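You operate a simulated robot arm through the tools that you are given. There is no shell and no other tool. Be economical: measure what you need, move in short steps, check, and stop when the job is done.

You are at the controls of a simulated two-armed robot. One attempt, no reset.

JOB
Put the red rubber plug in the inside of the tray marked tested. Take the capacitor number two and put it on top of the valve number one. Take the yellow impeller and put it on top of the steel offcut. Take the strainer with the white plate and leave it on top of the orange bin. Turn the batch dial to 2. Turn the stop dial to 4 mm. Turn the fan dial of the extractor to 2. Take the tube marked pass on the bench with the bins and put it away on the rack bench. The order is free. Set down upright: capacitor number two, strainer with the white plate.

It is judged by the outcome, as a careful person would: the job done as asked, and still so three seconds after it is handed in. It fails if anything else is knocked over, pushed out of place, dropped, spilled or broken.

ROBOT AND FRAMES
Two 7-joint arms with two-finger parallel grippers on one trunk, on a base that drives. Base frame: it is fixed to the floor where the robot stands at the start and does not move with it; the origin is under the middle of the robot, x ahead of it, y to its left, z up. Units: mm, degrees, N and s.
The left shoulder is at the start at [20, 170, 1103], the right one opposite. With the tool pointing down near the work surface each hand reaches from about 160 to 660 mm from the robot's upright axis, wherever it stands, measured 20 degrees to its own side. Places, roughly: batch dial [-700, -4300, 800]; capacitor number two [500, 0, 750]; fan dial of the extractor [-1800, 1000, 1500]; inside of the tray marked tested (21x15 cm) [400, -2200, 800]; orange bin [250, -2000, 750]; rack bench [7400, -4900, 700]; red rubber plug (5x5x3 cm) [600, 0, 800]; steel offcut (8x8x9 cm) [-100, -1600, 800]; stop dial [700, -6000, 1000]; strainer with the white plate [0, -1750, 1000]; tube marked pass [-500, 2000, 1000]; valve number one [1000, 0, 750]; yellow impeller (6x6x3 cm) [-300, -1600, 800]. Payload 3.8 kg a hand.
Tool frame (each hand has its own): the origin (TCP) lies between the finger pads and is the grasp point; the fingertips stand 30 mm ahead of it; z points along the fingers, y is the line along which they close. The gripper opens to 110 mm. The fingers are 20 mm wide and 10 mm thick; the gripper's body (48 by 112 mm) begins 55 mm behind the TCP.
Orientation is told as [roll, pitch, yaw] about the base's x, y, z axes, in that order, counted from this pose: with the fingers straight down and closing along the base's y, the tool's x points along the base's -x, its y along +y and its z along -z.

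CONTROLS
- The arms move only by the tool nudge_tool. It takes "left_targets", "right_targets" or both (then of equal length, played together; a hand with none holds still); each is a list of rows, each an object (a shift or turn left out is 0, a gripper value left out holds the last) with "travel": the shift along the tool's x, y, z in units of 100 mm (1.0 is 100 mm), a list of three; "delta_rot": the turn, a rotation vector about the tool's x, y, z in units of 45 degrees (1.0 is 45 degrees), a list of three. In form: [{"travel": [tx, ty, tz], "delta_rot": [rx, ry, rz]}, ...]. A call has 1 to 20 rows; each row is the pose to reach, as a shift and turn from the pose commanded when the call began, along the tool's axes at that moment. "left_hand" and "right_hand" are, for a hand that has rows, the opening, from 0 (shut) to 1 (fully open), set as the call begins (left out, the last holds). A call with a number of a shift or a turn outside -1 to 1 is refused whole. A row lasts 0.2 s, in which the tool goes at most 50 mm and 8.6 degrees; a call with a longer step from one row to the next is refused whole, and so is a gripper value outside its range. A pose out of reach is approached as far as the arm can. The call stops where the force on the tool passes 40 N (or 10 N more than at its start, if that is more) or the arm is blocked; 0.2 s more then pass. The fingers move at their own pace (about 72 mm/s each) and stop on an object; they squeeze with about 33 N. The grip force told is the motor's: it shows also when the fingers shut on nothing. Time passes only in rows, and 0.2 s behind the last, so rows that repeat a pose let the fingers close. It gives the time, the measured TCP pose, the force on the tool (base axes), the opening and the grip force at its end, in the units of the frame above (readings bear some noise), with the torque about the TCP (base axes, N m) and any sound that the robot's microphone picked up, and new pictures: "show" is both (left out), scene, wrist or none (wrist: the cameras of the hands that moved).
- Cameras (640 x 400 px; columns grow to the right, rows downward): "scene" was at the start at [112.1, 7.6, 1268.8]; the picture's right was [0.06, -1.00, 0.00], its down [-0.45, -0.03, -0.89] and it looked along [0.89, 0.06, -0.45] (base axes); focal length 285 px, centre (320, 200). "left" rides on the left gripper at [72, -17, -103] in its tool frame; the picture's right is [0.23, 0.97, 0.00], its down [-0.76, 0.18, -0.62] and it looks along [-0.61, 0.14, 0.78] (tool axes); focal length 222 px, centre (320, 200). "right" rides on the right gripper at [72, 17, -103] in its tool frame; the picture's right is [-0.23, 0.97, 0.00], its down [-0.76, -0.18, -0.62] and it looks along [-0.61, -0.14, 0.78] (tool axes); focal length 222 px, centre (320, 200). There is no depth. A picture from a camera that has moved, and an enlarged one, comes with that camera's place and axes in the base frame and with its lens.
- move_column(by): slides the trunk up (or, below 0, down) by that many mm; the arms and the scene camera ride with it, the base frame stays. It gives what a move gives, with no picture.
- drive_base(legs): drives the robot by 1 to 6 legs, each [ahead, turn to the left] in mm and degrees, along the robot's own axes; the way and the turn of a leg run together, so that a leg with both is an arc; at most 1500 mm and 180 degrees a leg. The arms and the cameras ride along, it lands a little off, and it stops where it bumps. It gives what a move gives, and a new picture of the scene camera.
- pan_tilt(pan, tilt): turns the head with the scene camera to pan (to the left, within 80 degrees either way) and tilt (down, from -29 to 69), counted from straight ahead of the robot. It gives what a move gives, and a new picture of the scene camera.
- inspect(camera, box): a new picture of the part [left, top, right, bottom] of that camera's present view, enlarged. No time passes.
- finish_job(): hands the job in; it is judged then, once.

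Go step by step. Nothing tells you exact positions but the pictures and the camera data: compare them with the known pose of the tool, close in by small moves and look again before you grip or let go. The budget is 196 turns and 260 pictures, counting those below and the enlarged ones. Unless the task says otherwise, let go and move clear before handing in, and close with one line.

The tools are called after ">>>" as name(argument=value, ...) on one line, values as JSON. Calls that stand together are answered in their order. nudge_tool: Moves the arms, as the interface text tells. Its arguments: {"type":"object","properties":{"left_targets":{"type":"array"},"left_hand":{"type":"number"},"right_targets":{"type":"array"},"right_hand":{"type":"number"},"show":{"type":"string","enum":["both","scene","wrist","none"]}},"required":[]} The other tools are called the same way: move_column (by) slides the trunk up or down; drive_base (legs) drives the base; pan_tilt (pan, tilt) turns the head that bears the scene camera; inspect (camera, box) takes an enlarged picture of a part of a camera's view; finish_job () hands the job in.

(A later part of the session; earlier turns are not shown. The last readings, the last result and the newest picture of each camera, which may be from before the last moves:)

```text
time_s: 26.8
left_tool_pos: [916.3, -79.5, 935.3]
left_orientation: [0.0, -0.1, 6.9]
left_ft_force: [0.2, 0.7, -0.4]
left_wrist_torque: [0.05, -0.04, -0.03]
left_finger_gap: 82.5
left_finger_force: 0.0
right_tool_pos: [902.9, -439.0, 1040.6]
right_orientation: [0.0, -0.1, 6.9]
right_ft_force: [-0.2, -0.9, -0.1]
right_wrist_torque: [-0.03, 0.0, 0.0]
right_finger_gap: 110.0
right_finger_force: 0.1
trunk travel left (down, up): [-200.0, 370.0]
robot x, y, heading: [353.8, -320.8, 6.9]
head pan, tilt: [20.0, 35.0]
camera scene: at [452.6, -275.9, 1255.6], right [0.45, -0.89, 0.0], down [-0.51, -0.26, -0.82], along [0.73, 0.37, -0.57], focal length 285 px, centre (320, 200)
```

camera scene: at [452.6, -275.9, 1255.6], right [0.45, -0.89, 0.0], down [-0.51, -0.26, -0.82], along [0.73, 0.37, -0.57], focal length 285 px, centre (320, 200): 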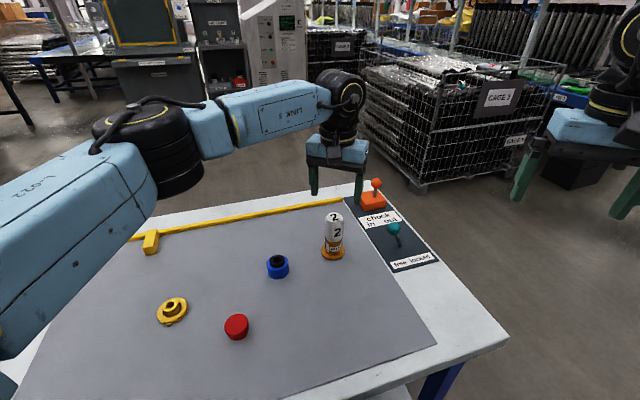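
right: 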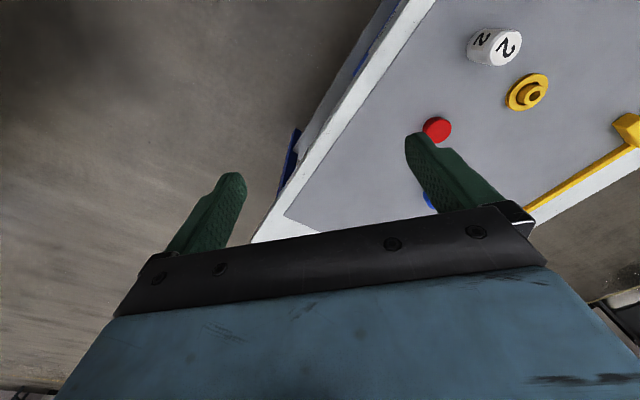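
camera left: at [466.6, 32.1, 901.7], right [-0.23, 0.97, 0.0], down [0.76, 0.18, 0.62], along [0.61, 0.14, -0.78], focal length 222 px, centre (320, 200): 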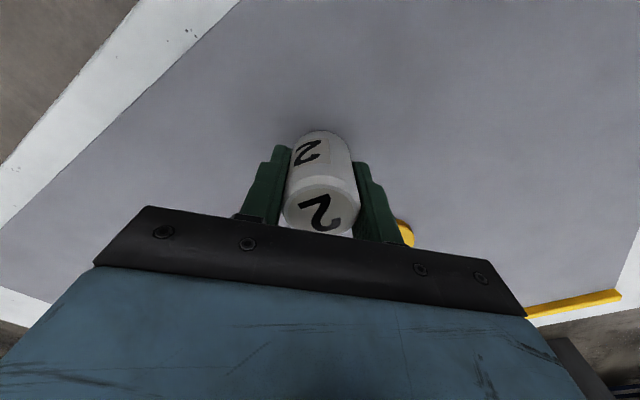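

The capacitor stands upright on the valve. Next is the red plug at about [648,0].

>>> nudge_tool(left_targets=[{"travel": [0.4, 0.15, 0]}, {"travel": [0.7, 0.3, 0]}, {"travel": [1.0, 0.45, 0]}], left_hand=1, show="none")

>>> nudge_tool(left_targets=[{"travel": [0.4, 0.15, 0]}, {"travel": [0.7, 0.3, 0]}, {"travel": [1.0, 0.45, 0]}], show="none")

>>> nudge_tool(left_targets=[{"travel": [0.3, 0.1, 0.2]}, {"travel": [0.57, 0.2, 0.5]}], show="both")

```text
time_s: 27.6
left_tool_pos: [810.4, -45.9, 932.7]
left_orientation: [0.0, 0.0, 6.8]
left_ft_force: [-0.3, 0.3, 0.1]
left_wrist_torque: [0.01, 0.03, -0.02]
left_finger_gap: 110.0
left_finger_force: 0.0
right_tool_pos: [901.3, -437.8, 1040.2]
right_orientation: [0.0, 0.0, 6.8]
right_ft_force: [0.7, -0.6, -0.7]
right_wrist_torque: [0.0, 0.04, -0.01]
right_finger_gap: 110.1
right_finger_force: 0.1
trunk travel left (down, up): [-200.0, 370.0]
robot x, y, heading: [354.9, -320.9, 6.9]
head pan, tilt: [20.0, 35.0]
```

```text
time_s: 28.4
left_tool_pos: [706.6, -11.9, 934.0]
left_orientation: [0.0, 0.0, 6.9]
left_ft_force: [-0.1, -0.1, 0.4]
left_wrist_torque: [-0.02, 0.01, 0.0]
left_finger_gap: 109.8
left_finger_force: 0.0
right_tool_pos: [901.9, -437.8, 1040.1]
right_orientation: [0.0, 0.0, 6.9]
right_ft_force: [0.2, -0.7, -0.6]
right_wrist_torque: [-0.02, 0.01, 0.01]
right_finger_gap: 110.0
right_finger_force: 0.1
trunk travel left (down, up): [-200.0, 370.0]
robot x, y, heading: [358.0, -319.0, 6.9]
head pan, tilt: [20.0, 35.0]
```

```text
time_s: 28.9
left_tool_pos: [648.3, 0.7, 883.8]
left_orientation: [0.0, -0.1, 6.9]
left_ft_force: [-0.5, 0.0, -0.6]
left_wrist_torque: [0.0, 0.01, -0.02]
left_finger_gap: 109.8
left_finger_force: 0.1
right_tool_pos: [902.1, -437.9, 1039.6]
right_orientation: [-0.1, -0.1, 6.8]
right_ft_force: [-0.4, 0.2, -0.5]
right_wrist_torque: [0.0, -0.03, 0.0]
right_finger_gap: 110.0
right_finger_force: 0.0
trunk travel left (down, up): [-200.0, 370.0]
robot x, y, heading: [354.2, -319.8, 7.0]
head pan, tilt: [20.0, 35.0]
camera scene: at [452.5, -275.4, 1255.6], right [0.45, -0.89, 0.0], down [-0.51, -0.26, -0.82], along [0.73, 0.37, -0.57], focal length 285 px, centre (320, 200)
camera left: at [577.8, -25.1, 987.8], right [-0.34, 0.94, 0.0], down [0.73, 0.27, 0.62], along [0.59, 0.21, -0.78], focal length 222 px, centre (320, 200)
```

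scene: 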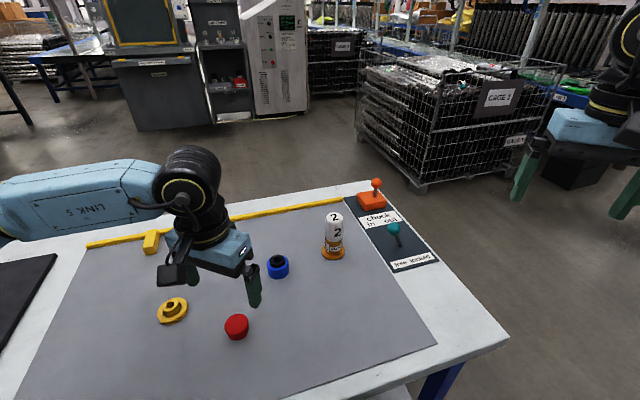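
left: 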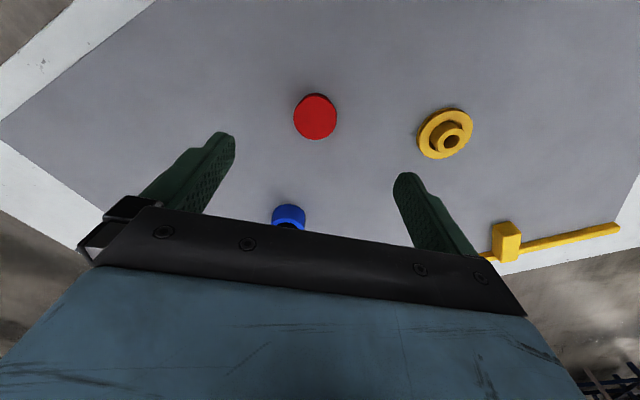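

The plug is slightly to the right of the hand. I'll correct, descend and grip.

>>> nudge_tool(left_targets=[{"travel": [0, -0.07, 0.4]}, {"travel": [0, -0.07, 0.8]}, {"travel": [0, -0.07, 1.0]}], show="wrist")

>>> nudge_tool(left_targets=[{"travel": [0, 0, 0.08]}], show="none")

>>> nudge_tool(left_targets=[{"travel": [0, 0, 0]}, {"travel": [0, 0, 0]}, {"travel": [0, 0, 0]}, {"travel": [0, 0, 0]}, {"travel": [0, 0, 0]}], left_hand=0, show="none")

>>> nudge_tool(left_targets=[{"travel": [0, 0, -0.05]}, {"travel": [0, 0, -0.12]}, {"travel": [0, 0, -0.2]}, {"travel": [0, 0, -0.4]}, {"travel": [0, 0, -0.7]}, {"travel": [0, 0, -1.0]}], show="both")

```text
time_s: 29.8
left_tool_pos: [649.6, -6.2, 782.4]
left_orientation: [-0.1, 0.1, 6.9]
left_ft_force: [0.0, -0.8, -0.1]
left_wrist_torque: [0.0, 0.0, 0.01]
left_finger_gap: 110.0
left_finger_force: 0.1
right_tool_pos: [902.5, -437.7, 1039.5]
right_orientation: [-0.1, 0.1, 6.8]
right_ft_force: [0.0, -0.2, -0.3]
right_wrist_torque: [-0.01, 0.03, 0.01]
right_finger_gap: 110.1
right_finger_force: 0.0
trunk travel left (down, up): [-200.0, 370.0]
robot x, y, heading: [351.8, -317.3, 7.0]
head pan, tilt: [20.0, 35.0]
camera left: at [579.3, -32.5, 887.0], right [-0.34, 0.94, 0.0], down [0.73, 0.27, 0.62], along [0.58, 0.21, -0.78], focal length 222 px, centre (320, 200)
```

left: 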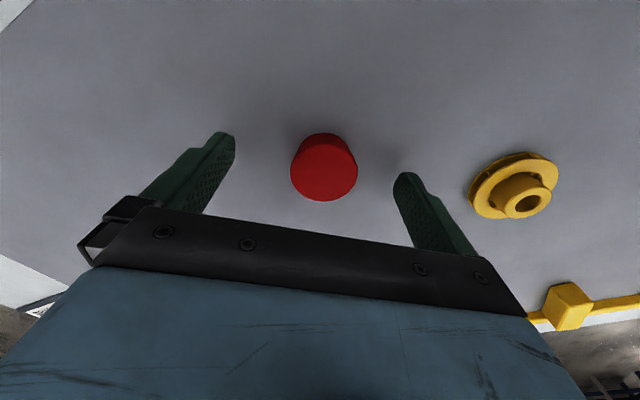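

```text
time_s: 30.1
left_tool_pos: [650.2, -6.8, 774.7]
left_orientation: [0.0, 0.0, 6.9]
left_ft_force: [-0.1, 0.8, -1.0]
left_wrist_torque: [0.02, 0.0, 0.0]
left_finger_gap: 110.2
left_finger_force: 0.1
right_tool_pos: [903.6, -437.6, 1039.2]
right_orientation: [-0.1, -0.1, 6.9]
right_ft_force: [0.2, -0.1, 0.5]
right_wrist_torque: [0.0, -0.01, -0.03]
right_finger_gap: 110.0
right_finger_force: 0.1
trunk travel left (down, up): [-200.0, 370.0]
robot x, y, heading: [351.3, -321.9, 7.0]
head pan, tilt: [20.0, 35.0]
```

```text
time_s: 31.4
left_tool_pos: [649.6, -7.3, 775.2]
left_orientation: [0.1, 0.0, 6.9]
left_ft_force: [-0.3, -0.4, 0.4]
left_wrist_torque: [-0.01, -0.02, -0.02]
left_finger_gap: 41.2
left_finger_force: 32.7
right_tool_pos: [902.2, -437.6, 1039.9]
right_orientation: [0.0, 0.0, 6.9]
right_ft_force: [0.3, 0.0, -1.3]
right_wrist_torque: [0.01, 0.0, 0.03]
right_finger_gap: 109.9
right_finger_force: 0.1
trunk travel left (down, up): [-200.0, 370.0]
robot x, y, heading: [353.5, -321.1, 7.0]
head pan, tilt: [20.0, 35.0]
```

```text
time_s: 32.8
left_tool_pos: [648.4, -6.5, 875.4]
left_orientation: [0.0, 0.1, 6.9]
left_ft_force: [-0.8, -0.2, 0.2]
left_wrist_torque: [0.0, 0.0, -0.04]
left_finger_gap: 40.9
left_finger_force: 33.1
right_tool_pos: [903.1, -437.6, 1038.7]
right_orientation: [0.0, 0.1, 7.0]
right_ft_force: [0.1, 0.4, -0.3]
right_wrist_torque: [-0.01, 0.01, 0.0]
right_finger_gap: 110.0
right_finger_force: 0.0
trunk travel left (down, up): [-200.0, 370.0]
robot x, y, heading: [354.4, -319.4, 7.0]
head pan, tilt: [20.0, 35.0]
camera scene: at [452.9, -275.8, 1255.6], right [0.45, -0.89, 0.0], down [-0.51, -0.26, -0.82], along [0.73, 0.37, -0.57], focal length 285 px, centre (320, 200)
camera left: at [578.5, -32.0, 979.9], right [-0.34, 0.94, 0.0], down [0.74, 0.27, 0.62], along [0.58, 0.21, -0.78], focal length 222 px, centre (320, 200)
```

scene: 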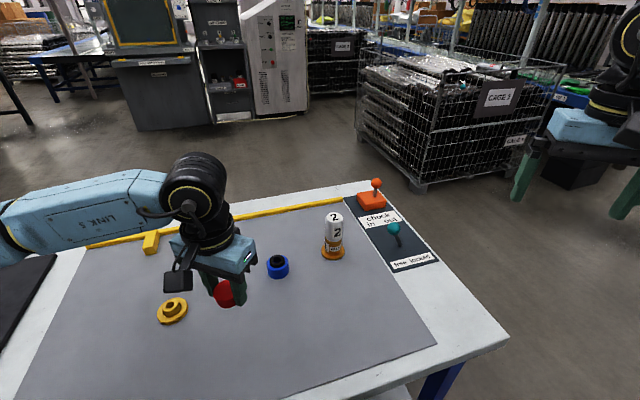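
left: 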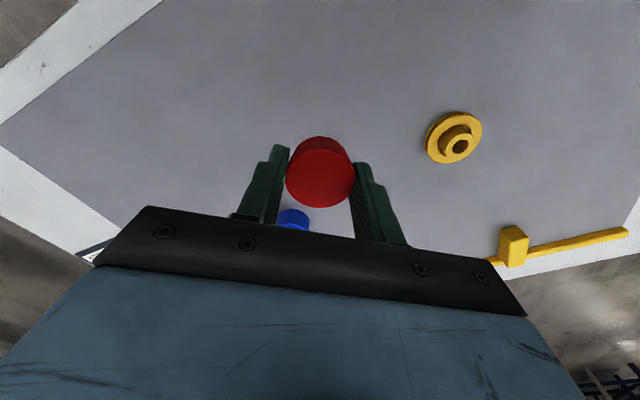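

The plug is held. I'll raise it, turn towards the tray area and look around.

>>> nudge_tool(left_targets=[{"travel": [0, 0, -0.4]}, {"travel": [0, -0.1, -0.8]}, {"travel": [-0.1, -0.3, -1.0]}], show="none")

>>> pan_tilt(pan=0, tilt=20)

>>> drive_base(legs=[[0, -97]])

```text
time_s: 33.5
left_tool_pos: [662.1, -34.7, 975.3]
left_orientation: [0.1, -0.1, 7.0]
left_ft_force: [-0.3, -0.6, -1.5]
left_wrist_torque: [-0.03, -0.01, 0.0]
left_finger_gap: 40.9
left_finger_force: 33.2
right_tool_pos: [902.8, -437.4, 1038.8]
right_orientation: [0.0, 0.0, 6.9]
right_ft_force: [-0.5, 0.6, 0.4]
right_wrist_torque: [-0.01, -0.02, 0.02]
right_finger_gap: 109.8
right_finger_force: 0.1
trunk travel left (down, up): [-200.0, 370.0]
robot x, y, heading: [352.9, -320.6, 7.1]
head pan, tilt: [20.0, 35.0]
```

```text
time_s: 34.4
left_tool_pos: [661.9, -35.0, 974.3]
left_orientation: [0.0, -0.1, 6.9]
left_ft_force: [-0.3, -0.3, -0.6]
left_wrist_torque: [-0.02, 0.03, 0.02]
left_finger_gap: 41.1
left_finger_force: 33.3
right_tool_pos: [902.7, -438.2, 1038.5]
right_orientation: [0.0, 0.1, 6.9]
right_ft_force: [-0.3, 0.8, 0.1]
right_wrist_torque: [0.02, 0.0, 0.04]
right_finger_gap: 110.0
right_finger_force: 0.1
trunk travel left (down, up): [-200.0, 370.0]
robot x, y, heading: [355.2, -319.3, 6.9]
head pan, tilt: [0.0, 20.0]
camera scene: at [466.8, -304.2, 1279.4], right [0.12, -0.99, 0.0], down [-0.34, -0.04, -0.94], along [0.93, 0.11, -0.34], focal length 285 px, centre (320, 200)
```

scene: 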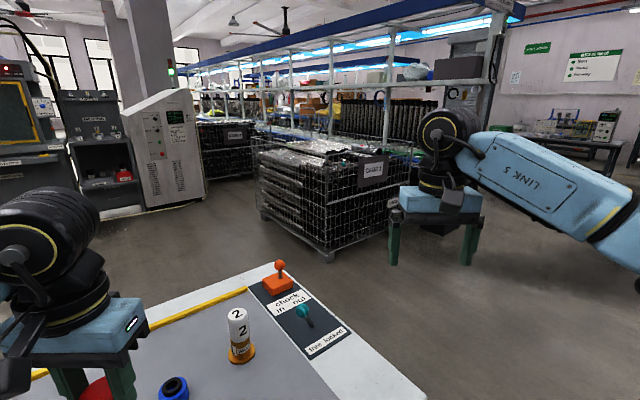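

```text
time_s: 38.3
left_tool_pos: [642.2, -636.9, 975.6]
left_orientation: [0.0, 0.0, -82.9]
left_ft_force: [1.0, 0.8, -0.9]
left_wrist_torque: [0.01, 0.0, 0.02]
left_finger_gap: 41.1
left_finger_force: 33.6
right_tool_pos: [241.5, -876.5, 1040.3]
right_orientation: [0.0, -0.1, -82.9]
right_ft_force: [0.8, 0.7, 0.6]
right_wrist_torque: [-0.01, 0.05, 0.01]
right_finger_gap: 109.9
right_finger_force: 0.2
trunk travel left (down, up): [-200.0, 370.0]
robot x, y, heading: [344.9, -326.2, -82.6]
head pan, tilt: [0.0, 20.0]
stopped in leg 1: the robot was blocked; the commanded pose is now the measured one
camera scene: at [357.2, -442.2, 1279.5], right [-0.99, -0.13, 0.0], down [-0.05, 0.34, -0.94], along [0.12, -0.93, -0.34], focal length 285 px, centre (320, 200)
```

scene: 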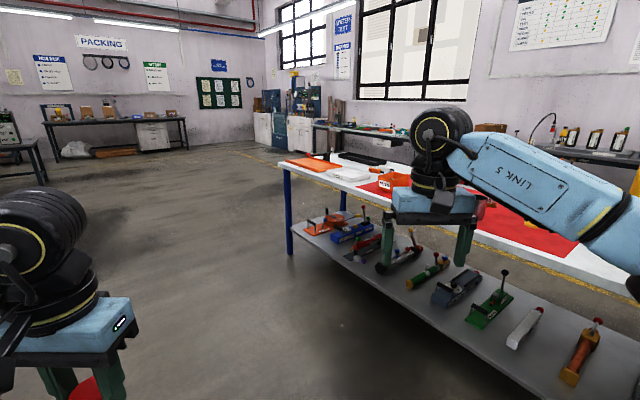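

The base touched something near the bench while turning, so I'll turn back a little and drive away towards the tray bench.

>>> drive_base(legs=[[0, 3], [300, 0], [0, -3], [900, 0]])

>>> pan_tilt(pan=-45, tilt=25)

```text
time_s: 45.5
left_tool_pos: [815.2, -1819.5, 975.4]
left_orientation: [0.0, 0.0, -82.7]
left_ft_force: [-0.3, 0.2, 0.2]
left_wrist_torque: [0.01, -0.03, -0.01]
left_finger_gap: 41.0
left_finger_force: 33.2
right_tool_pos: [414.9, -2063.3, 1039.7]
right_orientation: [-0.1, 0.0, -82.7]
right_ft_force: [-0.5, -1.0, 0.5]
right_wrist_torque: [0.03, -0.01, -0.02]
right_finger_gap: 110.0
right_finger_force: 0.1
trunk travel left (down, up): [-200.0, 370.0]
robot x, y, heading: [515.1, -1517.7, -82.1]
head pan, tilt: [0.0, 20.0]
camera scene: at [529.6, -1627.5, 1279.4], right [-0.99, -0.13, 0.0], down [-0.05, 0.34, -0.94], along [0.13, -0.93, -0.34], focal length 285 px, centre (320, 200)
```

scene: 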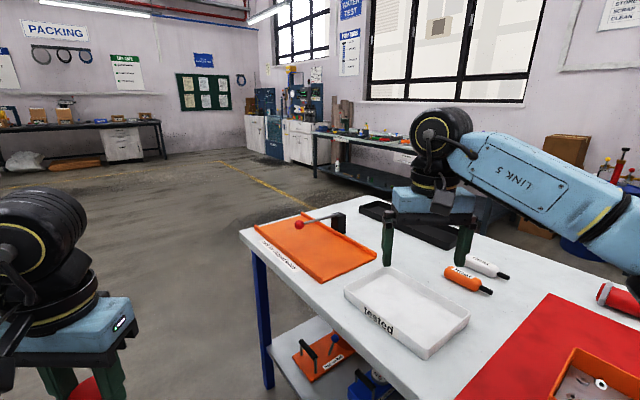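

```text
time_s: 46.7
left_tool_pos: [815.6, -1819.7, 974.3]
left_orientation: [0.0, 0.0, -82.7]
left_ft_force: [-0.4, 0.0, -0.7]
left_wrist_torque: [0.01, -0.01, 0.0]
left_finger_gap: 41.1
left_finger_force: 33.1
right_tool_pos: [415.9, -2063.0, 1038.3]
right_orientation: [-0.1, 0.0, -82.8]
right_ft_force: [-0.3, 0.4, -0.2]
right_wrist_torque: [-0.01, 0.01, 0.01]
right_finger_gap: 109.9
right_finger_force: 0.1
trunk travel left (down, up): [-200.0, 370.0]
robot x, y, heading: [511.3, -1515.4, -82.4]
head pan, tilt: [-45.0, 25.0]
camera scene: at [461.3, -1608.3, 1271.4], right [-0.8, 0.6, 0.0], down [0.26, 0.34, -0.91], along [-0.55, -0.72, -0.42], focal length 285 px, centre (320, 200)
```

scene: 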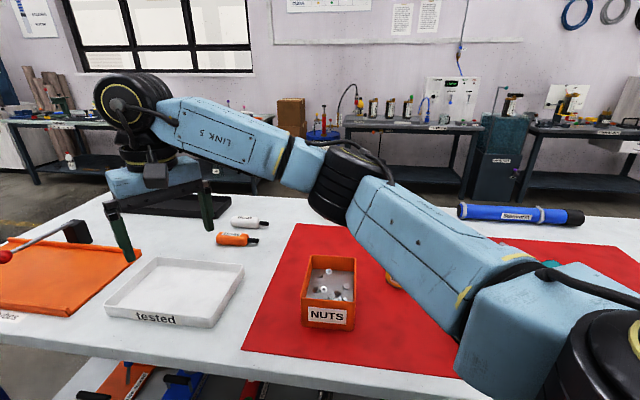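

I see the tested tray, the NUTS bin and a red mat. I'll raise the trunk for clearance and turn to face this bench.

>>> move_column(by=150)

>>> drive_base(legs=[[0, -50]])

>>> pan_tilt(pan=0, tilt=40)

>>> pan_tilt(pan=-50, tilt=30)

```text
time_s: 48.4
left_tool_pos: [815.6, -1818.5, 1124.6]
left_orientation: [0.0, -0.1, -82.7]
left_ft_force: [-0.2, 0.9, -0.5]
left_wrist_torque: [0.01, -0.01, 0.02]
left_finger_gap: 41.2
left_finger_force: 33.3
right_tool_pos: [414.0, -2062.0, 1189.0]
right_orientation: [0.1, 0.0, -82.7]
right_ft_force: [-0.3, 0.9, -0.3]
right_wrist_torque: [0.0, 0.02, -0.01]
right_finger_gap: 110.1
right_finger_force: 0.0
trunk travel left (down, up): [-350.0, 220.0]
robot x, y, heading: [515.5, -1516.4, -82.3]
head pan, tilt: [-45.0, 25.0]
```

```text
time_s: 51.1
left_tool_pos: [474.7, -1940.1, 1124.8]
left_orientation: [0.0, -0.1, -132.8]
left_ft_force: [1.1, -1.0, -0.9]
left_wrist_torque: [0.02, -0.02, 0.02]
left_finger_gap: 40.8
left_finger_force: 32.8
right_tool_pos: [31.0, -1790.3, 1189.7]
right_orientation: [0.0, 0.0, -132.7]
right_ft_force: [-0.5, -0.6, 0.0]
right_wrist_torque: [-0.01, -0.01, 0.02]
right_finger_gap: 109.8
right_finger_force: 0.1
trunk travel left (down, up): [-350.0, 220.0]
robot x, y, heading: [511.8, -1518.1, -132.0]
head pan, tilt: [-45.0, 25.0]
camera scene: at [407.7, -1533.7, 1421.3], right [-0.05, 1.0, 0.0], down [0.42, 0.02, -0.91], along [-0.91, -0.04, -0.42], focal length 285 px, centre (320, 200)
```

scene: 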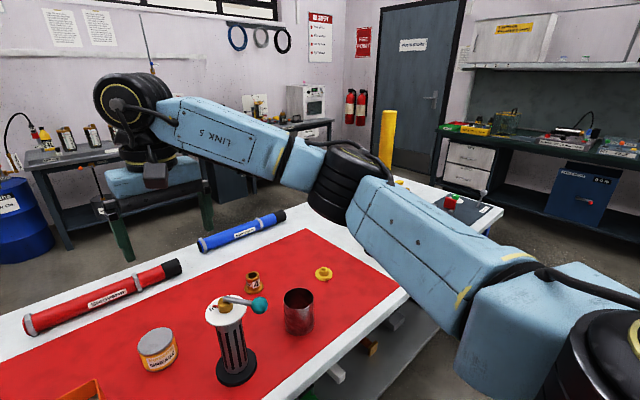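

```text
time_s: 52.2
left_tool_pos: [474.9, -1941.4, 1124.4]
left_orientation: [0.0, 0.0, -132.7]
left_ft_force: [-0.6, 0.2, -0.9]
left_wrist_torque: [-0.01, -0.01, -0.01]
left_finger_gap: 40.9
left_finger_force: 32.6
right_tool_pos: [30.2, -1790.7, 1188.8]
right_orientation: [-0.1, 0.0, -132.7]
right_ft_force: [-0.4, 1.1, 0.0]
right_wrist_torque: [0.0, 0.02, -0.01]
right_finger_gap: 110.0
right_finger_force: 0.0
trunk travel left (down, up): [-350.0, 220.0]
robot x, y, heading: [511.4, -1514.6, -132.3]
head pan, tilt: [0.0, 40.0]
camera scene: at [442.7, -1592.4, 1398.0], right [-0.74, 0.67, 0.0], down [0.43, 0.47, -0.77], along [-0.52, -0.57, -0.64], focal length 285 px, centre (320, 200)
```

scene: 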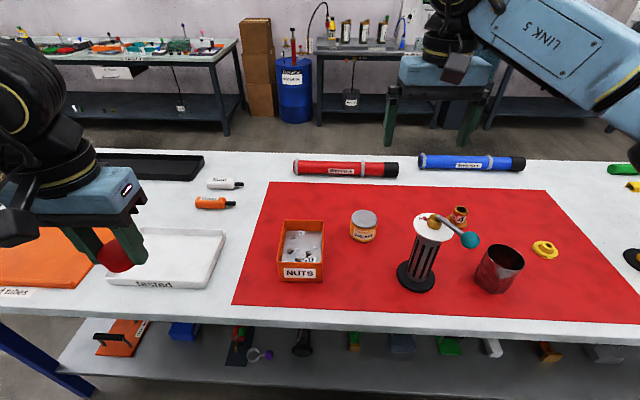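

```text
time_s: 53.4
left_tool_pos: [476.0, -1941.8, 1124.6]
left_orientation: [-0.1, 0.0, -132.8]
left_ft_force: [-0.8, -0.7, -0.4]
left_wrist_torque: [0.0, 0.02, -0.06]
left_finger_gap: 40.9
left_finger_force: 32.7
right_tool_pos: [31.2, -1790.1, 1189.3]
right_orientation: [-0.1, 0.0, -132.7]
right_ft_force: [0.5, -0.3, -0.8]
right_wrist_torque: [0.0, 0.02, 0.01]
right_finger_gap: 109.8
right_finger_force: 0.0
trunk travel left (down, up): [-350.0, 220.0]
robot x, y, heading: [514.6, -1517.9, -132.3]
head pan, tilt: [-50.0, 30.0]
camera scene: at [409.6, -1526.0, 1413.4], right [0.04, 1.0, 0.0], down [0.5, -0.02, -0.87], along [-0.87, 0.03, -0.5], focal length 285 px, centre (320, 200)
```

scene: 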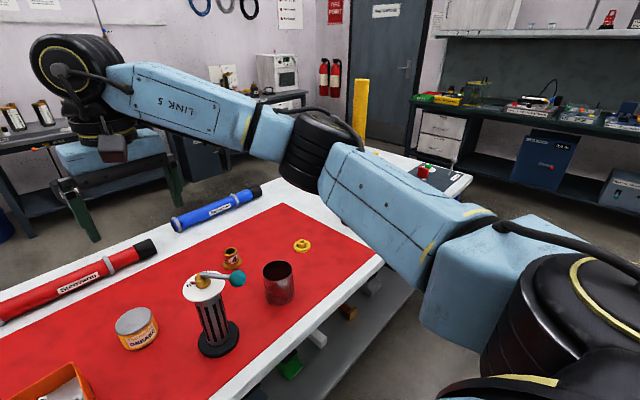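

>>> pan_tilt(pan=-10, tilt=38)

>>> inspect(camera="scene", box=[330, 170, 530, 300])

```text
time_s: 54.5
left_tool_pos: [475.3, -1941.6, 1125.1]
left_orientation: [-0.1, 0.0, -132.8]
left_ft_force: [-0.6, -0.5, -0.4]
left_wrist_torque: [-0.02, -0.02, 0.01]
left_finger_gap: 41.1
left_finger_force: 32.8
right_tool_pos: [31.7, -1791.0, 1190.0]
right_orientation: [0.0, 0.0, -132.7]
right_ft_force: [0.7, -0.8, -1.2]
right_wrist_torque: [0.05, -0.03, 0.05]
right_finger_gap: 109.8
right_finger_force: 0.0
trunk travel left (down, up): [-350.0, 220.0]
robot x, y, heading: [513.9, -1516.6, -132.4]
head pan, tilt: [-10.0, 38.0]
camera scene: at [431.6, -1582.3, 1401.0], right [-0.61, 0.79, 0.0], down [0.49, 0.38, -0.79], along [-0.62, -0.48, -0.62], focal length 285 px, centre (320, 200)
```

scene: 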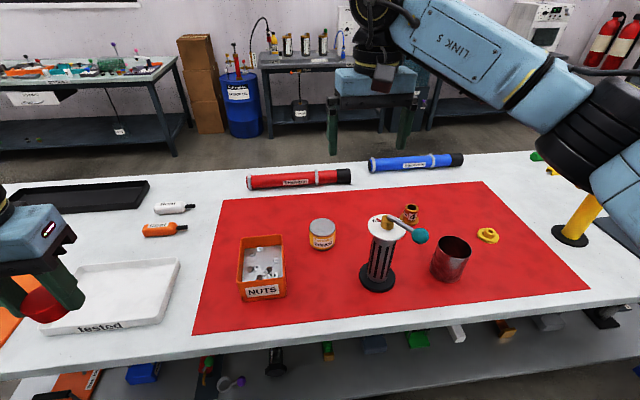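

```text
3.08 times, centred on (430, 235) of scene
camera zoom: at [431.6, -1582.3, 1401.0], right [-0.61, 0.79, 0.0], down [0.49, 0.38, -0.79], along [-0.62, -0.48, -0.62], focal length 878 px, centre (-18, 92)
```

zoom: 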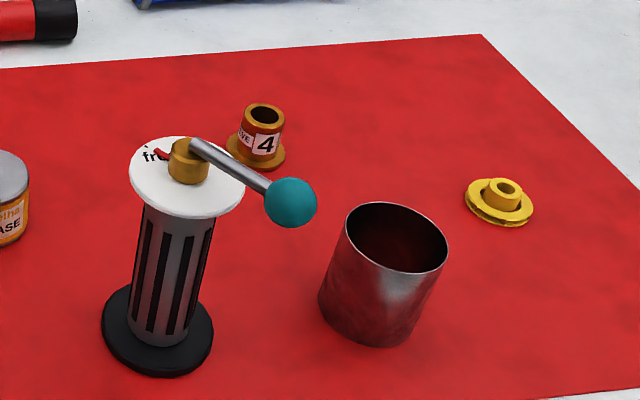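

The plan is clear: put the plug in the tray first. I'll move closer to the tray.

>>> drive_base(legs=[[0, 35], [170, 0], [0, -15]])

>>> pan_tilt(pan=10, tilt=45)

```text
time_s: 58.5
left_tool_pos: [604.1, -2094.1, 1124.9]
left_orientation: [0.0, -0.1, -112.3]
left_ft_force: [-0.5, 0.0, -1.1]
left_wrist_torque: [0.01, 0.01, -0.02]
left_finger_gap: 41.0
left_finger_force: 33.3
right_tool_pos: [136.2, -2108.8, 1189.0]
right_orientation: [0.0, 0.0, -112.3]
right_ft_force: [0.6, -0.9, -0.5]
right_wrist_torque: [-0.02, -0.02, 0.01]
right_finger_gap: 110.2
right_finger_force: 0.2
trunk travel left (down, up): [-350.0, 220.0]
robot x, y, heading: [494.3, -1684.7, -111.9]
head pan, tilt: [-10.0, 38.0]
camera scene: at [439.5, -1773.2, 1401.0], right [-0.85, 0.53, 0.0], down [0.33, 0.52, -0.79], along [-0.42, -0.67, -0.62], focal length 285 px, centre (320, 200)
```

scene: 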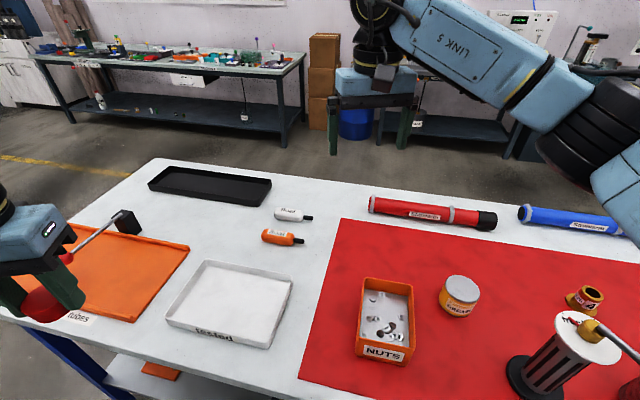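

```text
time_s: 59.3
left_tool_pos: [605.4, -2095.7, 1124.7]
left_orientation: [0.1, 0.0, -112.4]
left_ft_force: [-0.7, 0.2, -0.3]
left_wrist_torque: [0.01, -0.01, 0.04]
left_finger_gap: 40.8
left_finger_force: 32.7
right_tool_pos: [135.3, -2108.3, 1189.7]
right_orientation: [0.0, 0.0, -112.4]
right_ft_force: [0.5, -0.3, 0.3]
right_wrist_torque: [-0.02, -0.02, -0.02]
right_finger_gap: 110.0
right_finger_force: 0.0
trunk travel left (down, up): [-350.0, 220.0]
robot x, y, heading: [496.1, -1682.1, -111.8]
head pan, tilt: [10.0, 45.0]
camera scene: at [468.9, -1779.5, 1390.8], right [-0.98, 0.21, 0.0], down [0.15, 0.69, -0.71], along [-0.15, -0.69, -0.71], focal length 285 px, centre (320, 200)
```

scene: 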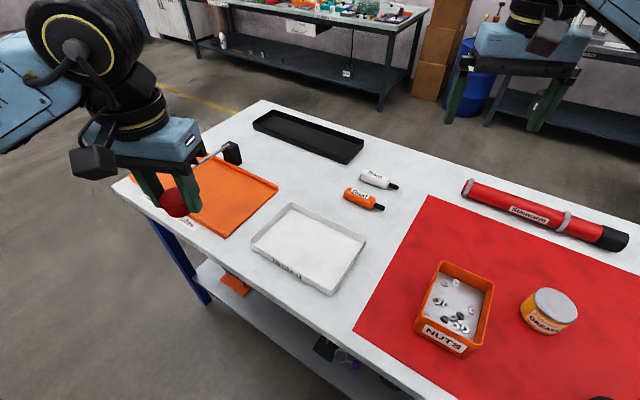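

>>> move_column(by=-150)

>>> nudge_tool(left_targets=[{"travel": [-0.3, -0.25, 0]}, {"travel": [-0.6, -0.45, 0]}, {"travel": [-0.8, -0.7, 0]}, {"travel": [-1.0, -0.95, 0]}], show="none")

>>> nudge_tool(left_targets=[{"travel": [-0.35, -0.15, 0]}, {"travel": [-0.7, -0.3, 0]}, {"travel": [-1.0, -0.44, 0.3]}, {"travel": [-1.0, -0.44, 0.6]}], show="both")

```text
time_s: 61.0
left_tool_pos: [604.2, -2095.2, 975.3]
left_orientation: [0.0, 0.0, -112.4]
left_ft_force: [0.8, -0.2, -0.3]
left_wrist_torque: [0.01, 0.0, -0.02]
left_finger_gap: 41.1
left_finger_force: 33.2
right_tool_pos: [135.8, -2108.0, 1039.7]
right_orientation: [0.0, 0.0, -112.4]
right_ft_force: [-0.5, 0.7, 0.1]
right_wrist_torque: [-0.03, -0.02, -0.02]
right_finger_gap: 109.9
right_finger_force: 0.1
trunk travel left (down, up): [-200.0, 370.0]
robot x, y, heading: [494.4, -1683.1, -112.0]
head pan, tilt: [10.0, 45.0]
```

```text
time_s: 62.0
left_tool_pos: [478.2, -2151.5, 974.6]
left_orientation: [0.1, -0.1, -112.4]
left_ft_force: [-0.5, 0.5, -0.7]
left_wrist_torque: [0.0, -0.02, -0.01]
left_finger_gap: 41.4
left_finger_force: 32.9
right_tool_pos: [136.1, -2106.9, 1039.3]
right_orientation: [0.0, 0.0, -112.4]
right_ft_force: [0.3, -0.5, -0.7]
right_wrist_torque: [-0.01, -0.03, 0.0]
right_finger_gap: 110.0
right_finger_force: 0.0
trunk travel left (down, up): [-200.0, 370.0]
robot x, y, heading: [492.4, -1680.3, -111.9]
head pan, tilt: [10.0, 45.0]
```

```text
time_s: 63.0
left_tool_pos: [399.0, -2227.3, 913.9]
left_orientation: [0.0, -0.1, -112.4]
left_ft_force: [0.5, -0.2, 0.2]
left_wrist_torque: [-0.01, 0.03, 0.03]
left_finger_gap: 40.8
left_finger_force: 33.1
right_tool_pos: [135.7, -2108.1, 1040.5]
right_orientation: [0.1, 0.0, -112.3]
right_ft_force: [0.8, -1.0, 0.5]
right_wrist_torque: [-0.02, -0.02, -0.01]
right_finger_gap: 110.1
right_finger_force: 0.2
trunk travel left (down, up): [-200.0, 370.0]
robot x, y, heading: [498.1, -1682.4, -112.0]
head pan, tilt: [10.0, 45.0]
camera scene: at [469.2, -1779.7, 1240.7], right [-0.98, 0.21, 0.0], down [0.15, 0.69, -0.71], along [-0.15, -0.69, -0.71], focal length 285 px, centre (320, 200)
camera left: at [411.5, -2154.1, 1018.7], right [0.99, -0.16, 0.0], down [-0.13, -0.77, 0.62], along [-0.1, -0.62, -0.78], focal length 222 px, centre (320, 200)
```

scene: 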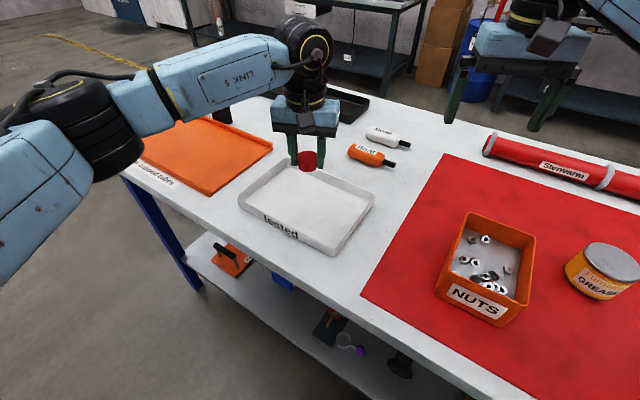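
left: 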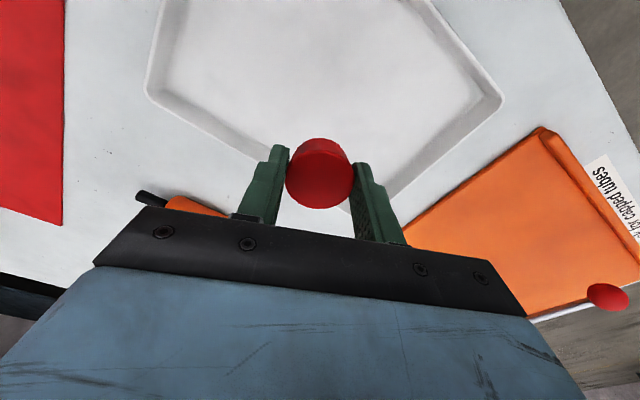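

The plug is above the middle of the tray. I'll lower it.

>>> nudge_tool(left_targets=[{"travel": [-0.0, 0.05, 0.4]}, {"travel": [0.05, 0.1, 0.8]}, {"travel": [0.05, 0.1, 1.0]}, {"travel": [0.05, 0.1, 1.0]}], show="none")

>>> nudge_tool(left_targets=[{"travel": [0, 0, 0.1]}, {"travel": [0, 0, 0.15]}], show="both")

```text
time_s: 63.8
left_tool_pos: [410.4, -2227.9, 835.4]
left_orientation: [-0.3, -0.5, -112.4]
left_ft_force: [6.6, 9.2, 15.0]
left_wrist_torque: [0.24, -0.19, 0.04]
left_finger_gap: 41.0
left_finger_force: 32.7
right_tool_pos: [138.9, -2108.0, 1039.3]
right_orientation: [0.0, -0.2, -112.3]
right_ft_force: [-0.1, 0.8, -0.8]
right_wrist_torque: [0.04, -0.01, 0.0]
right_finger_gap: 110.1
right_finger_force: 0.1
trunk travel left (down, up): [-200.0, 370.0]
robot x, y, heading: [495.2, -1683.3, -111.8]
head pan, tilt: [10.0, 45.0]
stopped in row 3 (left hand): the force on the tool passed its limit at 47 N (the readings are from after the stop); the commanded pose is now the measured one
```

```text
time_s: 64.2
left_tool_pos: [409.4, -2229.2, 834.2]
left_orientation: [-0.6, -1.0, -112.3]
left_ft_force: [5.5, 9.9, 17.5]
left_wrist_torque: [0.27, -0.2, 0.03]
left_finger_gap: 41.1
left_finger_force: 33.3
right_tool_pos: [137.7, -2107.3, 1040.1]
right_orientation: [-0.1, -0.2, -112.2]
right_ft_force: [-0.2, -0.1, -1.5]
right_wrist_torque: [-0.02, -0.01, -0.03]
right_finger_gap: 110.0
right_finger_force: 0.0
trunk travel left (down, up): [-200.0, 370.0]
robot x, y, heading: [492.9, -1682.5, -112.0]
head pan, tilt: [10.0, 45.0]
stopped in row 1 (left hand): the force on the tool passed its limit at 56 N (the readings are from after the stop); the commanded pose is now the measured one
camera scene: at [469.8, -1778.2, 1240.9], right [-0.98, 0.21, 0.0], down [0.15, 0.69, -0.71], along [-0.15, -0.69, -0.71], focal length 285 px, centre (320, 200)
camera left: at [422.6, -2154.4, 937.8], right [0.99, -0.16, -0.01], down [-0.11, -0.76, 0.64], along [-0.11, -0.63, -0.77], focal length 222 px, centre (320, 200)
```

scene: 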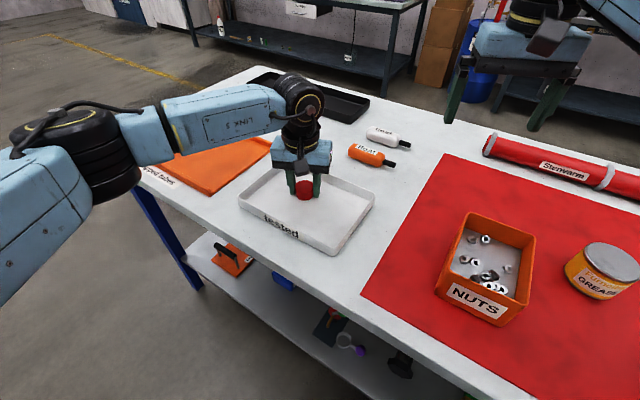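
left: 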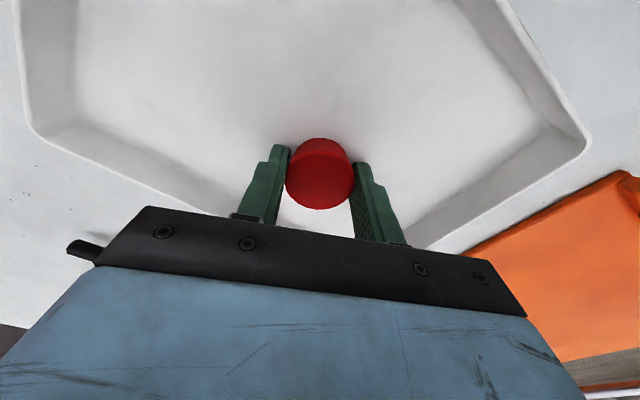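

The plug has touched the tray floor (the floor is near z=800, so this bench is higher than I assumed). I'll relieve the push and release.

>>> nudge_tool(left_targets=[{"travel": [0, 0, -0.02]}], show="none")

>>> nudge_tool(left_targets=[{"travel": [0, 0, 0]}, {"travel": [0, 0, 0]}, {"travel": [0, 0, 0]}], left_hand=0.7, show="none")

>>> nudge_tool(left_targets=[{"travel": [0, 0, -0.4]}, {"travel": [0, 0, -0.8]}, {"travel": [0, 0, -1.0]}], show="both")

```text
time_s: 64.6
left_tool_pos: [407.8, -2229.3, 835.0]
left_orientation: [-0.6, -1.1, -112.3]
left_ft_force: [2.3, 4.5, 11.6]
left_wrist_torque: [0.1, -0.04, 0.03]
left_finger_gap: 40.9
left_finger_force: 32.5
right_tool_pos: [137.2, -2107.1, 1039.1]
right_orientation: [0.0, -0.1, -112.3]
right_ft_force: [0.0, 0.5, -0.2]
right_wrist_torque: [0.01, 0.02, 0.0]
right_finger_gap: 110.2
right_finger_force: 0.0
trunk travel left (down, up): [-200.0, 370.0]
robot x, y, heading: [496.0, -1683.3, -111.8]
head pan, tilt: [10.0, 45.0]
```

```text
time_s: 65.4
left_tool_pos: [409.1, -2229.6, 834.6]
left_orientation: [-0.5, -1.1, -112.4]
left_ft_force: [-8.9, 2.3, 9.6]
left_wrist_torque: [-0.01, -0.13, 0.04]
left_finger_gap: 72.0
left_finger_force: 0.0
right_tool_pos: [136.4, -2106.5, 1039.5]
right_orientation: [0.1, -0.2, -112.3]
right_ft_force: [-0.6, -0.9, -0.1]
right_wrist_torque: [-0.06, -0.01, 0.02]
right_finger_gap: 109.7
right_finger_force: 0.0
trunk travel left (down, up): [-200.0, 370.0]
robot x, y, heading: [495.1, -1681.4, -111.6]
head pan, tilt: [10.0, 45.0]
```

```text
time_s: 66.2
left_tool_pos: [410.7, -2229.3, 934.0]
left_orientation: [-0.4, -1.0, -112.2]
left_ft_force: [-0.1, 0.4, -0.2]
left_wrist_torque: [0.01, 0.05, 0.04]
left_finger_gap: 77.3
left_finger_force: 0.0
right_tool_pos: [136.9, -2108.3, 1039.9]
right_orientation: [0.0, -0.1, -112.3]
right_ft_force: [0.5, 0.4, -0.1]
right_wrist_torque: [-0.01, -0.02, 0.0]
right_finger_gap: 110.2
right_finger_force: 0.1
trunk travel left (down, up): [-200.0, 370.0]
robot x, y, heading: [492.2, -1681.3, -112.0]
head pan, tilt: [10.0, 45.0]
camera scene: at [469.1, -1779.3, 1240.8], right [-0.98, 0.21, 0.0], down [0.15, 0.69, -0.71], along [-0.15, -0.69, -0.71], focal length 285 px, centre (320, 200)
camera left: at [424.4, -2154.3, 1037.7], right [0.99, -0.16, -0.01], down [-0.11, -0.76, 0.64], along [-0.11, -0.63, -0.77], focal length 222 px, centre (320, 200)
```

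scene: 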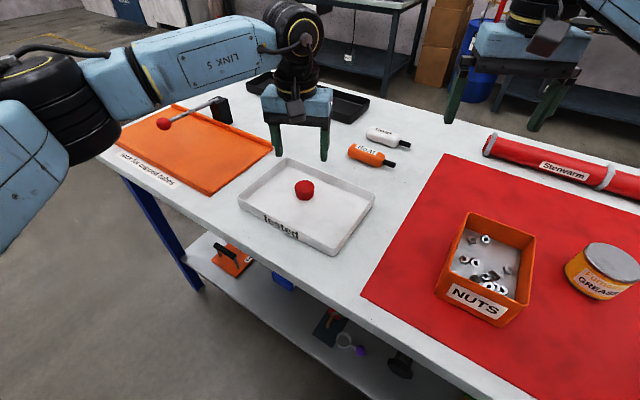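
left: 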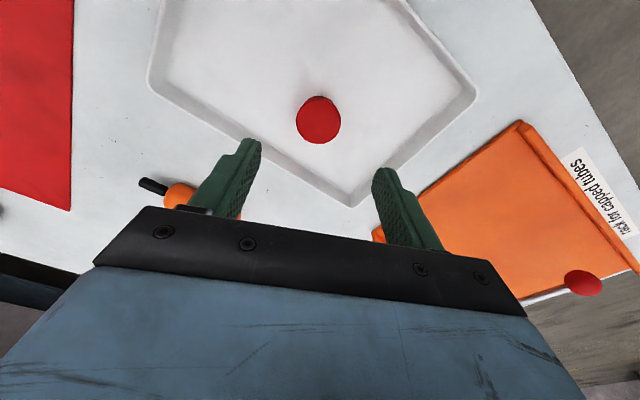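

The plug lies inside the tray. Next is the strainer: I'll raise both hands and turn to face it.

>>> nudge_tool(left_targets=[{"travel": [0.3, 0.2, -0.3]}, {"travel": [0.6, 0.4, -0.6]}, {"travel": [0.9, 0.6, -0.9]}], right_targets=[{"travel": [0.3, 0, -0.3]}, {"travel": [0.6, 0, -0.6]}, {"travel": [0.9, 0, -1.0]}], show="none")

>>> drive_base(legs=[[0, -40]])

>>> pan_tilt(pan=0, tilt=42)

```text
time_s: 67.0
left_tool_pos: [503.8, -2165.4, 1022.1]
left_orientation: [-0.4, -1.1, -112.2]
left_ft_force: [0.7, 0.4, 0.4]
left_wrist_torque: [-0.02, 0.05, 0.02]
left_finger_gap: 77.2
left_finger_force: 0.1
right_tool_pos: [172.7, -2024.1, 1141.6]
right_orientation: [0.0, -0.1, -112.3]
right_ft_force: [-0.1, 0.4, -0.1]
right_wrist_torque: [-0.01, 0.05, -0.02]
right_finger_gap: 110.0
right_finger_force: 0.1
trunk travel left (down, up): [-200.0, 370.0]
robot x, y, heading: [492.4, -1680.9, -111.7]
head pan, tilt: [10.0, 45.0]
```

```text
time_s: 69.3
left_tool_pos: [186.8, -2057.6, 1021.9]
left_orientation: [-0.5, -1.0, -152.5]
left_ft_force: [-0.4, 0.2, -0.5]
left_wrist_torque: [-0.01, -0.02, 0.01]
left_finger_gap: 76.9
left_finger_force: 0.1
right_tool_pos: [26.3, -1735.5, 1140.4]
right_orientation: [0.0, 0.1, -152.6]
right_ft_force: [0.1, -0.7, -0.3]
right_wrist_torque: [-0.05, -0.01, 0.0]
right_finger_gap: 110.2
right_finger_force: 0.1
trunk travel left (down, up): [-200.0, 370.0]
robot x, y, heading: [497.5, -1680.2, -152.3]
head pan, tilt: [10.0, 45.0]
camera scene: at [410.9, -1739.8, 1240.8], right [-0.61, 0.79, 0.0], down [0.56, 0.43, -0.71], along [-0.56, -0.43, -0.71], focal length 285 px, centre (320, 200)
```

scene: 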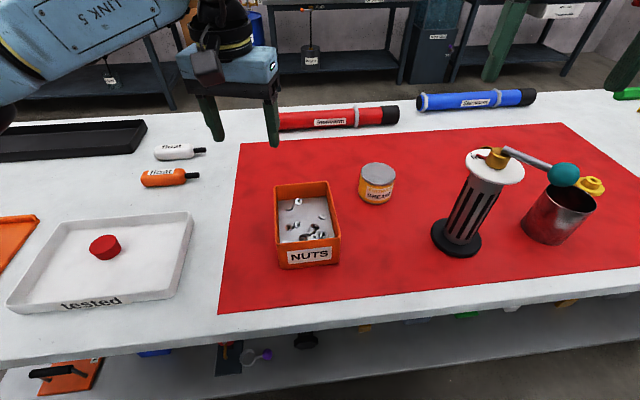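

```text
time_s: 70.0
left_tool_pos: [186.2, -2058.1, 1020.2]
left_orientation: [-0.5, -1.0, -152.6]
left_ft_force: [0.0, 0.0, 0.4]
left_wrist_torque: [0.01, -0.01, -0.03]
left_finger_gap: 77.0
left_finger_force: 0.1
right_tool_pos: [25.3, -1734.6, 1140.4]
right_orientation: [0.0, -0.1, -152.6]
right_ft_force: [0.7, -0.9, -0.5]
right_wrist_torque: [0.01, -0.02, -0.02]
right_finger_gap: 110.0
right_finger_force: 0.0
trunk travel left (down, up): [-200.0, 370.0]
robot x, y, heading: [496.0, -1684.5, -152.1]
head pan, tilt: [0.0, 42.0]
camera scene: at [401.4, -1729.3, 1245.1], right [-0.47, 0.88, 0.0], down [0.59, 0.31, -0.74], along [-0.66, -0.35, -0.67], focal length 285 px, centre (320, 200)
```

scene: 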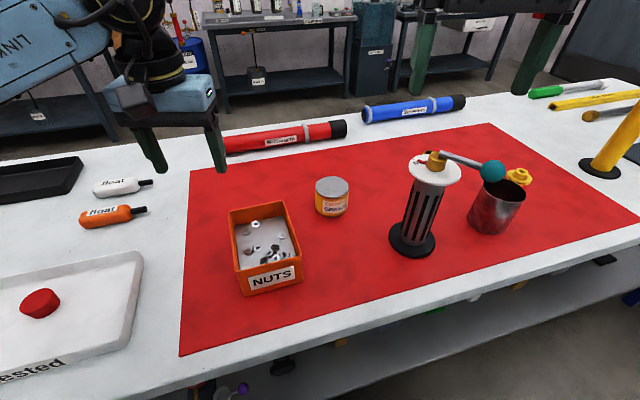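

>>> inspect(camera="scene", box=[370, 130, 550, 270])

>>> inspect(camera="scene", box=[210, 170, 370, 310])

>>> inspect(camera="right", box=[0, 0, 640, 400])

```text
2.86 times, centred on (460, 200) of scene
camera zoom: at [401.4, -1729.3, 1245.1], right [-0.47, 0.88, 0.0], down [0.59, 0.31, -0.74], along [-0.66, -0.35, -0.67], focal length 815 px, centre (-80, 200)
```

zoom: 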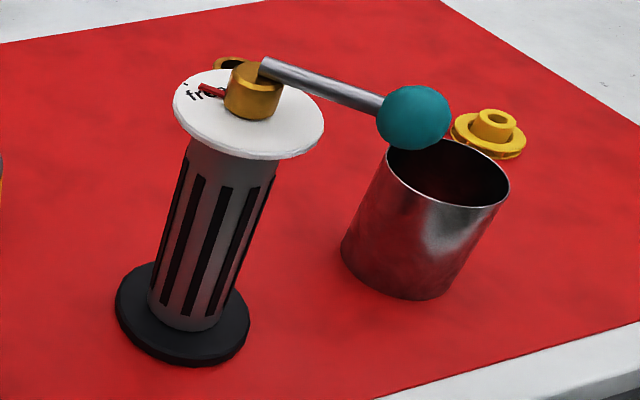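

```text
2.86 times, centred on (290, 240) of scene
camera zoom: at [401.4, -1729.3, 1245.1], right [-0.47, 0.88, 0.0], down [0.59, 0.31, -0.74], along [-0.66, -0.35, -0.67], focal length 815 px, centre (406, 86)
```

zoom: 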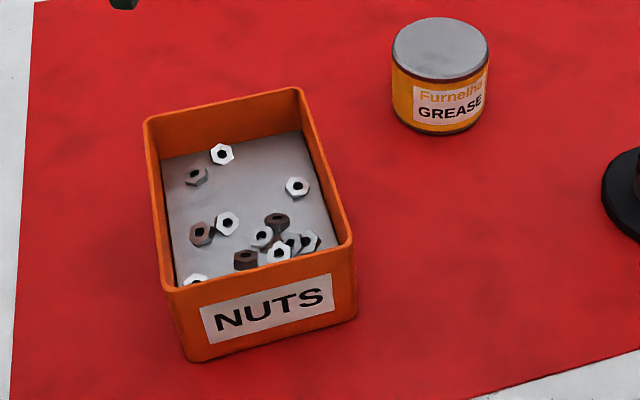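

```text
1.00 times, centred on (320, 200) of right (not enlarged: the box is as wide or as high as the picture)
camera zoom: at [97.2, -1717.4, 1243.9], right [0.25, -0.97, 0.0], down [-0.76, -0.19, 0.62], along [-0.6, -0.15, -0.78], focal length 222 px, centre (320, 200)
```

zoom: 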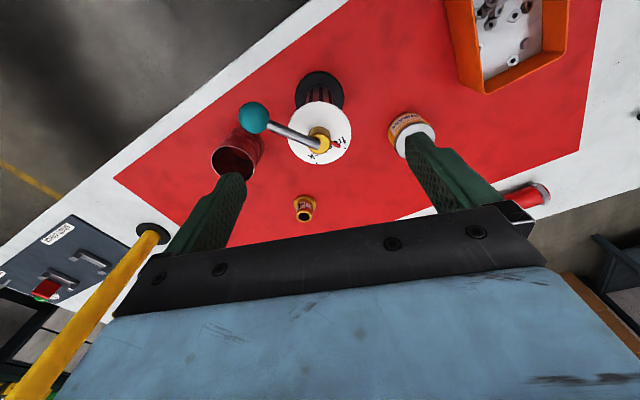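

>>> inspect(camera="right", box=[200, 60, 380, 190])

```text
3.08 times, centred on (290, 125) of right
camera zoom: at [97.2, -1717.4, 1243.9], right [0.25, -0.97, 0.0], down [-0.76, -0.19, 0.62], along [-0.6, -0.15, -0.78], focal length 684 px, centre (412, 431)
```

zoom: 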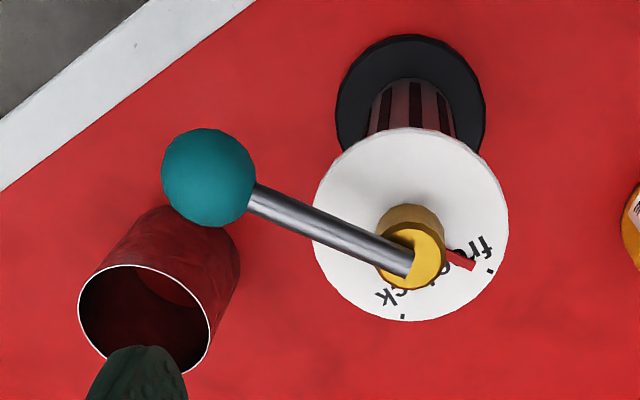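

The strainer's lever pointer is at "free". Before moving anything I want to see inside the steel offcut, so I'll bring the right camera above it.

>>> nudge_tool(right_targets=[{"travel": [-0.25, -0.35, 0]}, {"travel": [-0.5, -0.7, 0]}, {"travel": [-0.8, -1.0, 0]}], show="none")

>>> inspect(camera="right", box=[160, 0, 480, 200])

```text
time_s: 70.8
left_tool_pos: [186.8, -2057.1, 1020.9]
left_orientation: [-0.4, -1.0, -152.4]
left_ft_force: [-0.1, -0.6, 0.9]
left_wrist_torque: [0.01, -0.03, -0.01]
left_finger_gap: 77.0
left_finger_force: 0.1
right_tool_pos: [-92.5, -1683.6, 1141.6]
right_orientation: [0.0, 0.1, -152.4]
right_ft_force: [0.4, -0.3, 0.4]
right_wrist_torque: [-0.03, 0.02, 0.02]
right_finger_gap: 110.0
right_finger_force: 0.0
trunk travel left (down, up): [-200.0, 370.0]
robot x, y, heading: [496.6, -1681.2, -152.2]
head pan, tilt: [0.0, 42.0]
```

```text
2.00 times, centred on (320, 100) of right
camera zoom: at [-21.2, -1665.3, 1244.0], right [0.25, -0.97, 0.0], down [-0.76, -0.19, 0.62], along [-0.6, -0.15, -0.78], focal length 444 px, centre (320, 400)
```

zoom: 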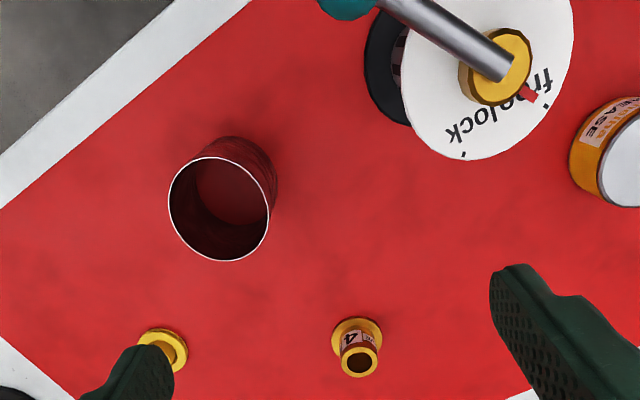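

>>> inspect(camera="right", box=[240, 60, 305, 135])

```text
5.33 times, centred on (272, 98) of right
camera zoom: at [-21.2, -1665.3, 1244.0], right [0.25, -0.97, 0.0], down [-0.76, -0.19, 0.62], along [-0.6, -0.15, -0.78], focal length 1185 px, centre (573, 747)
```

zoom: 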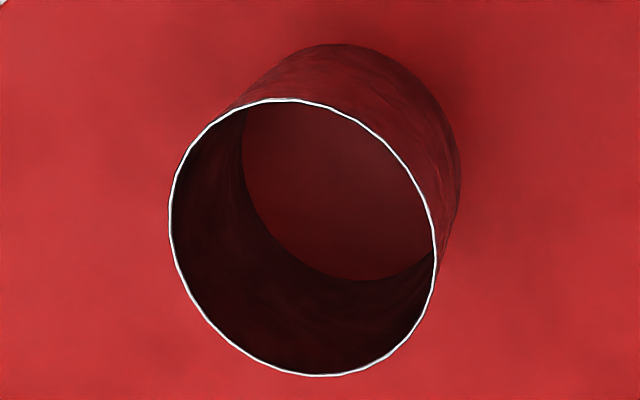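

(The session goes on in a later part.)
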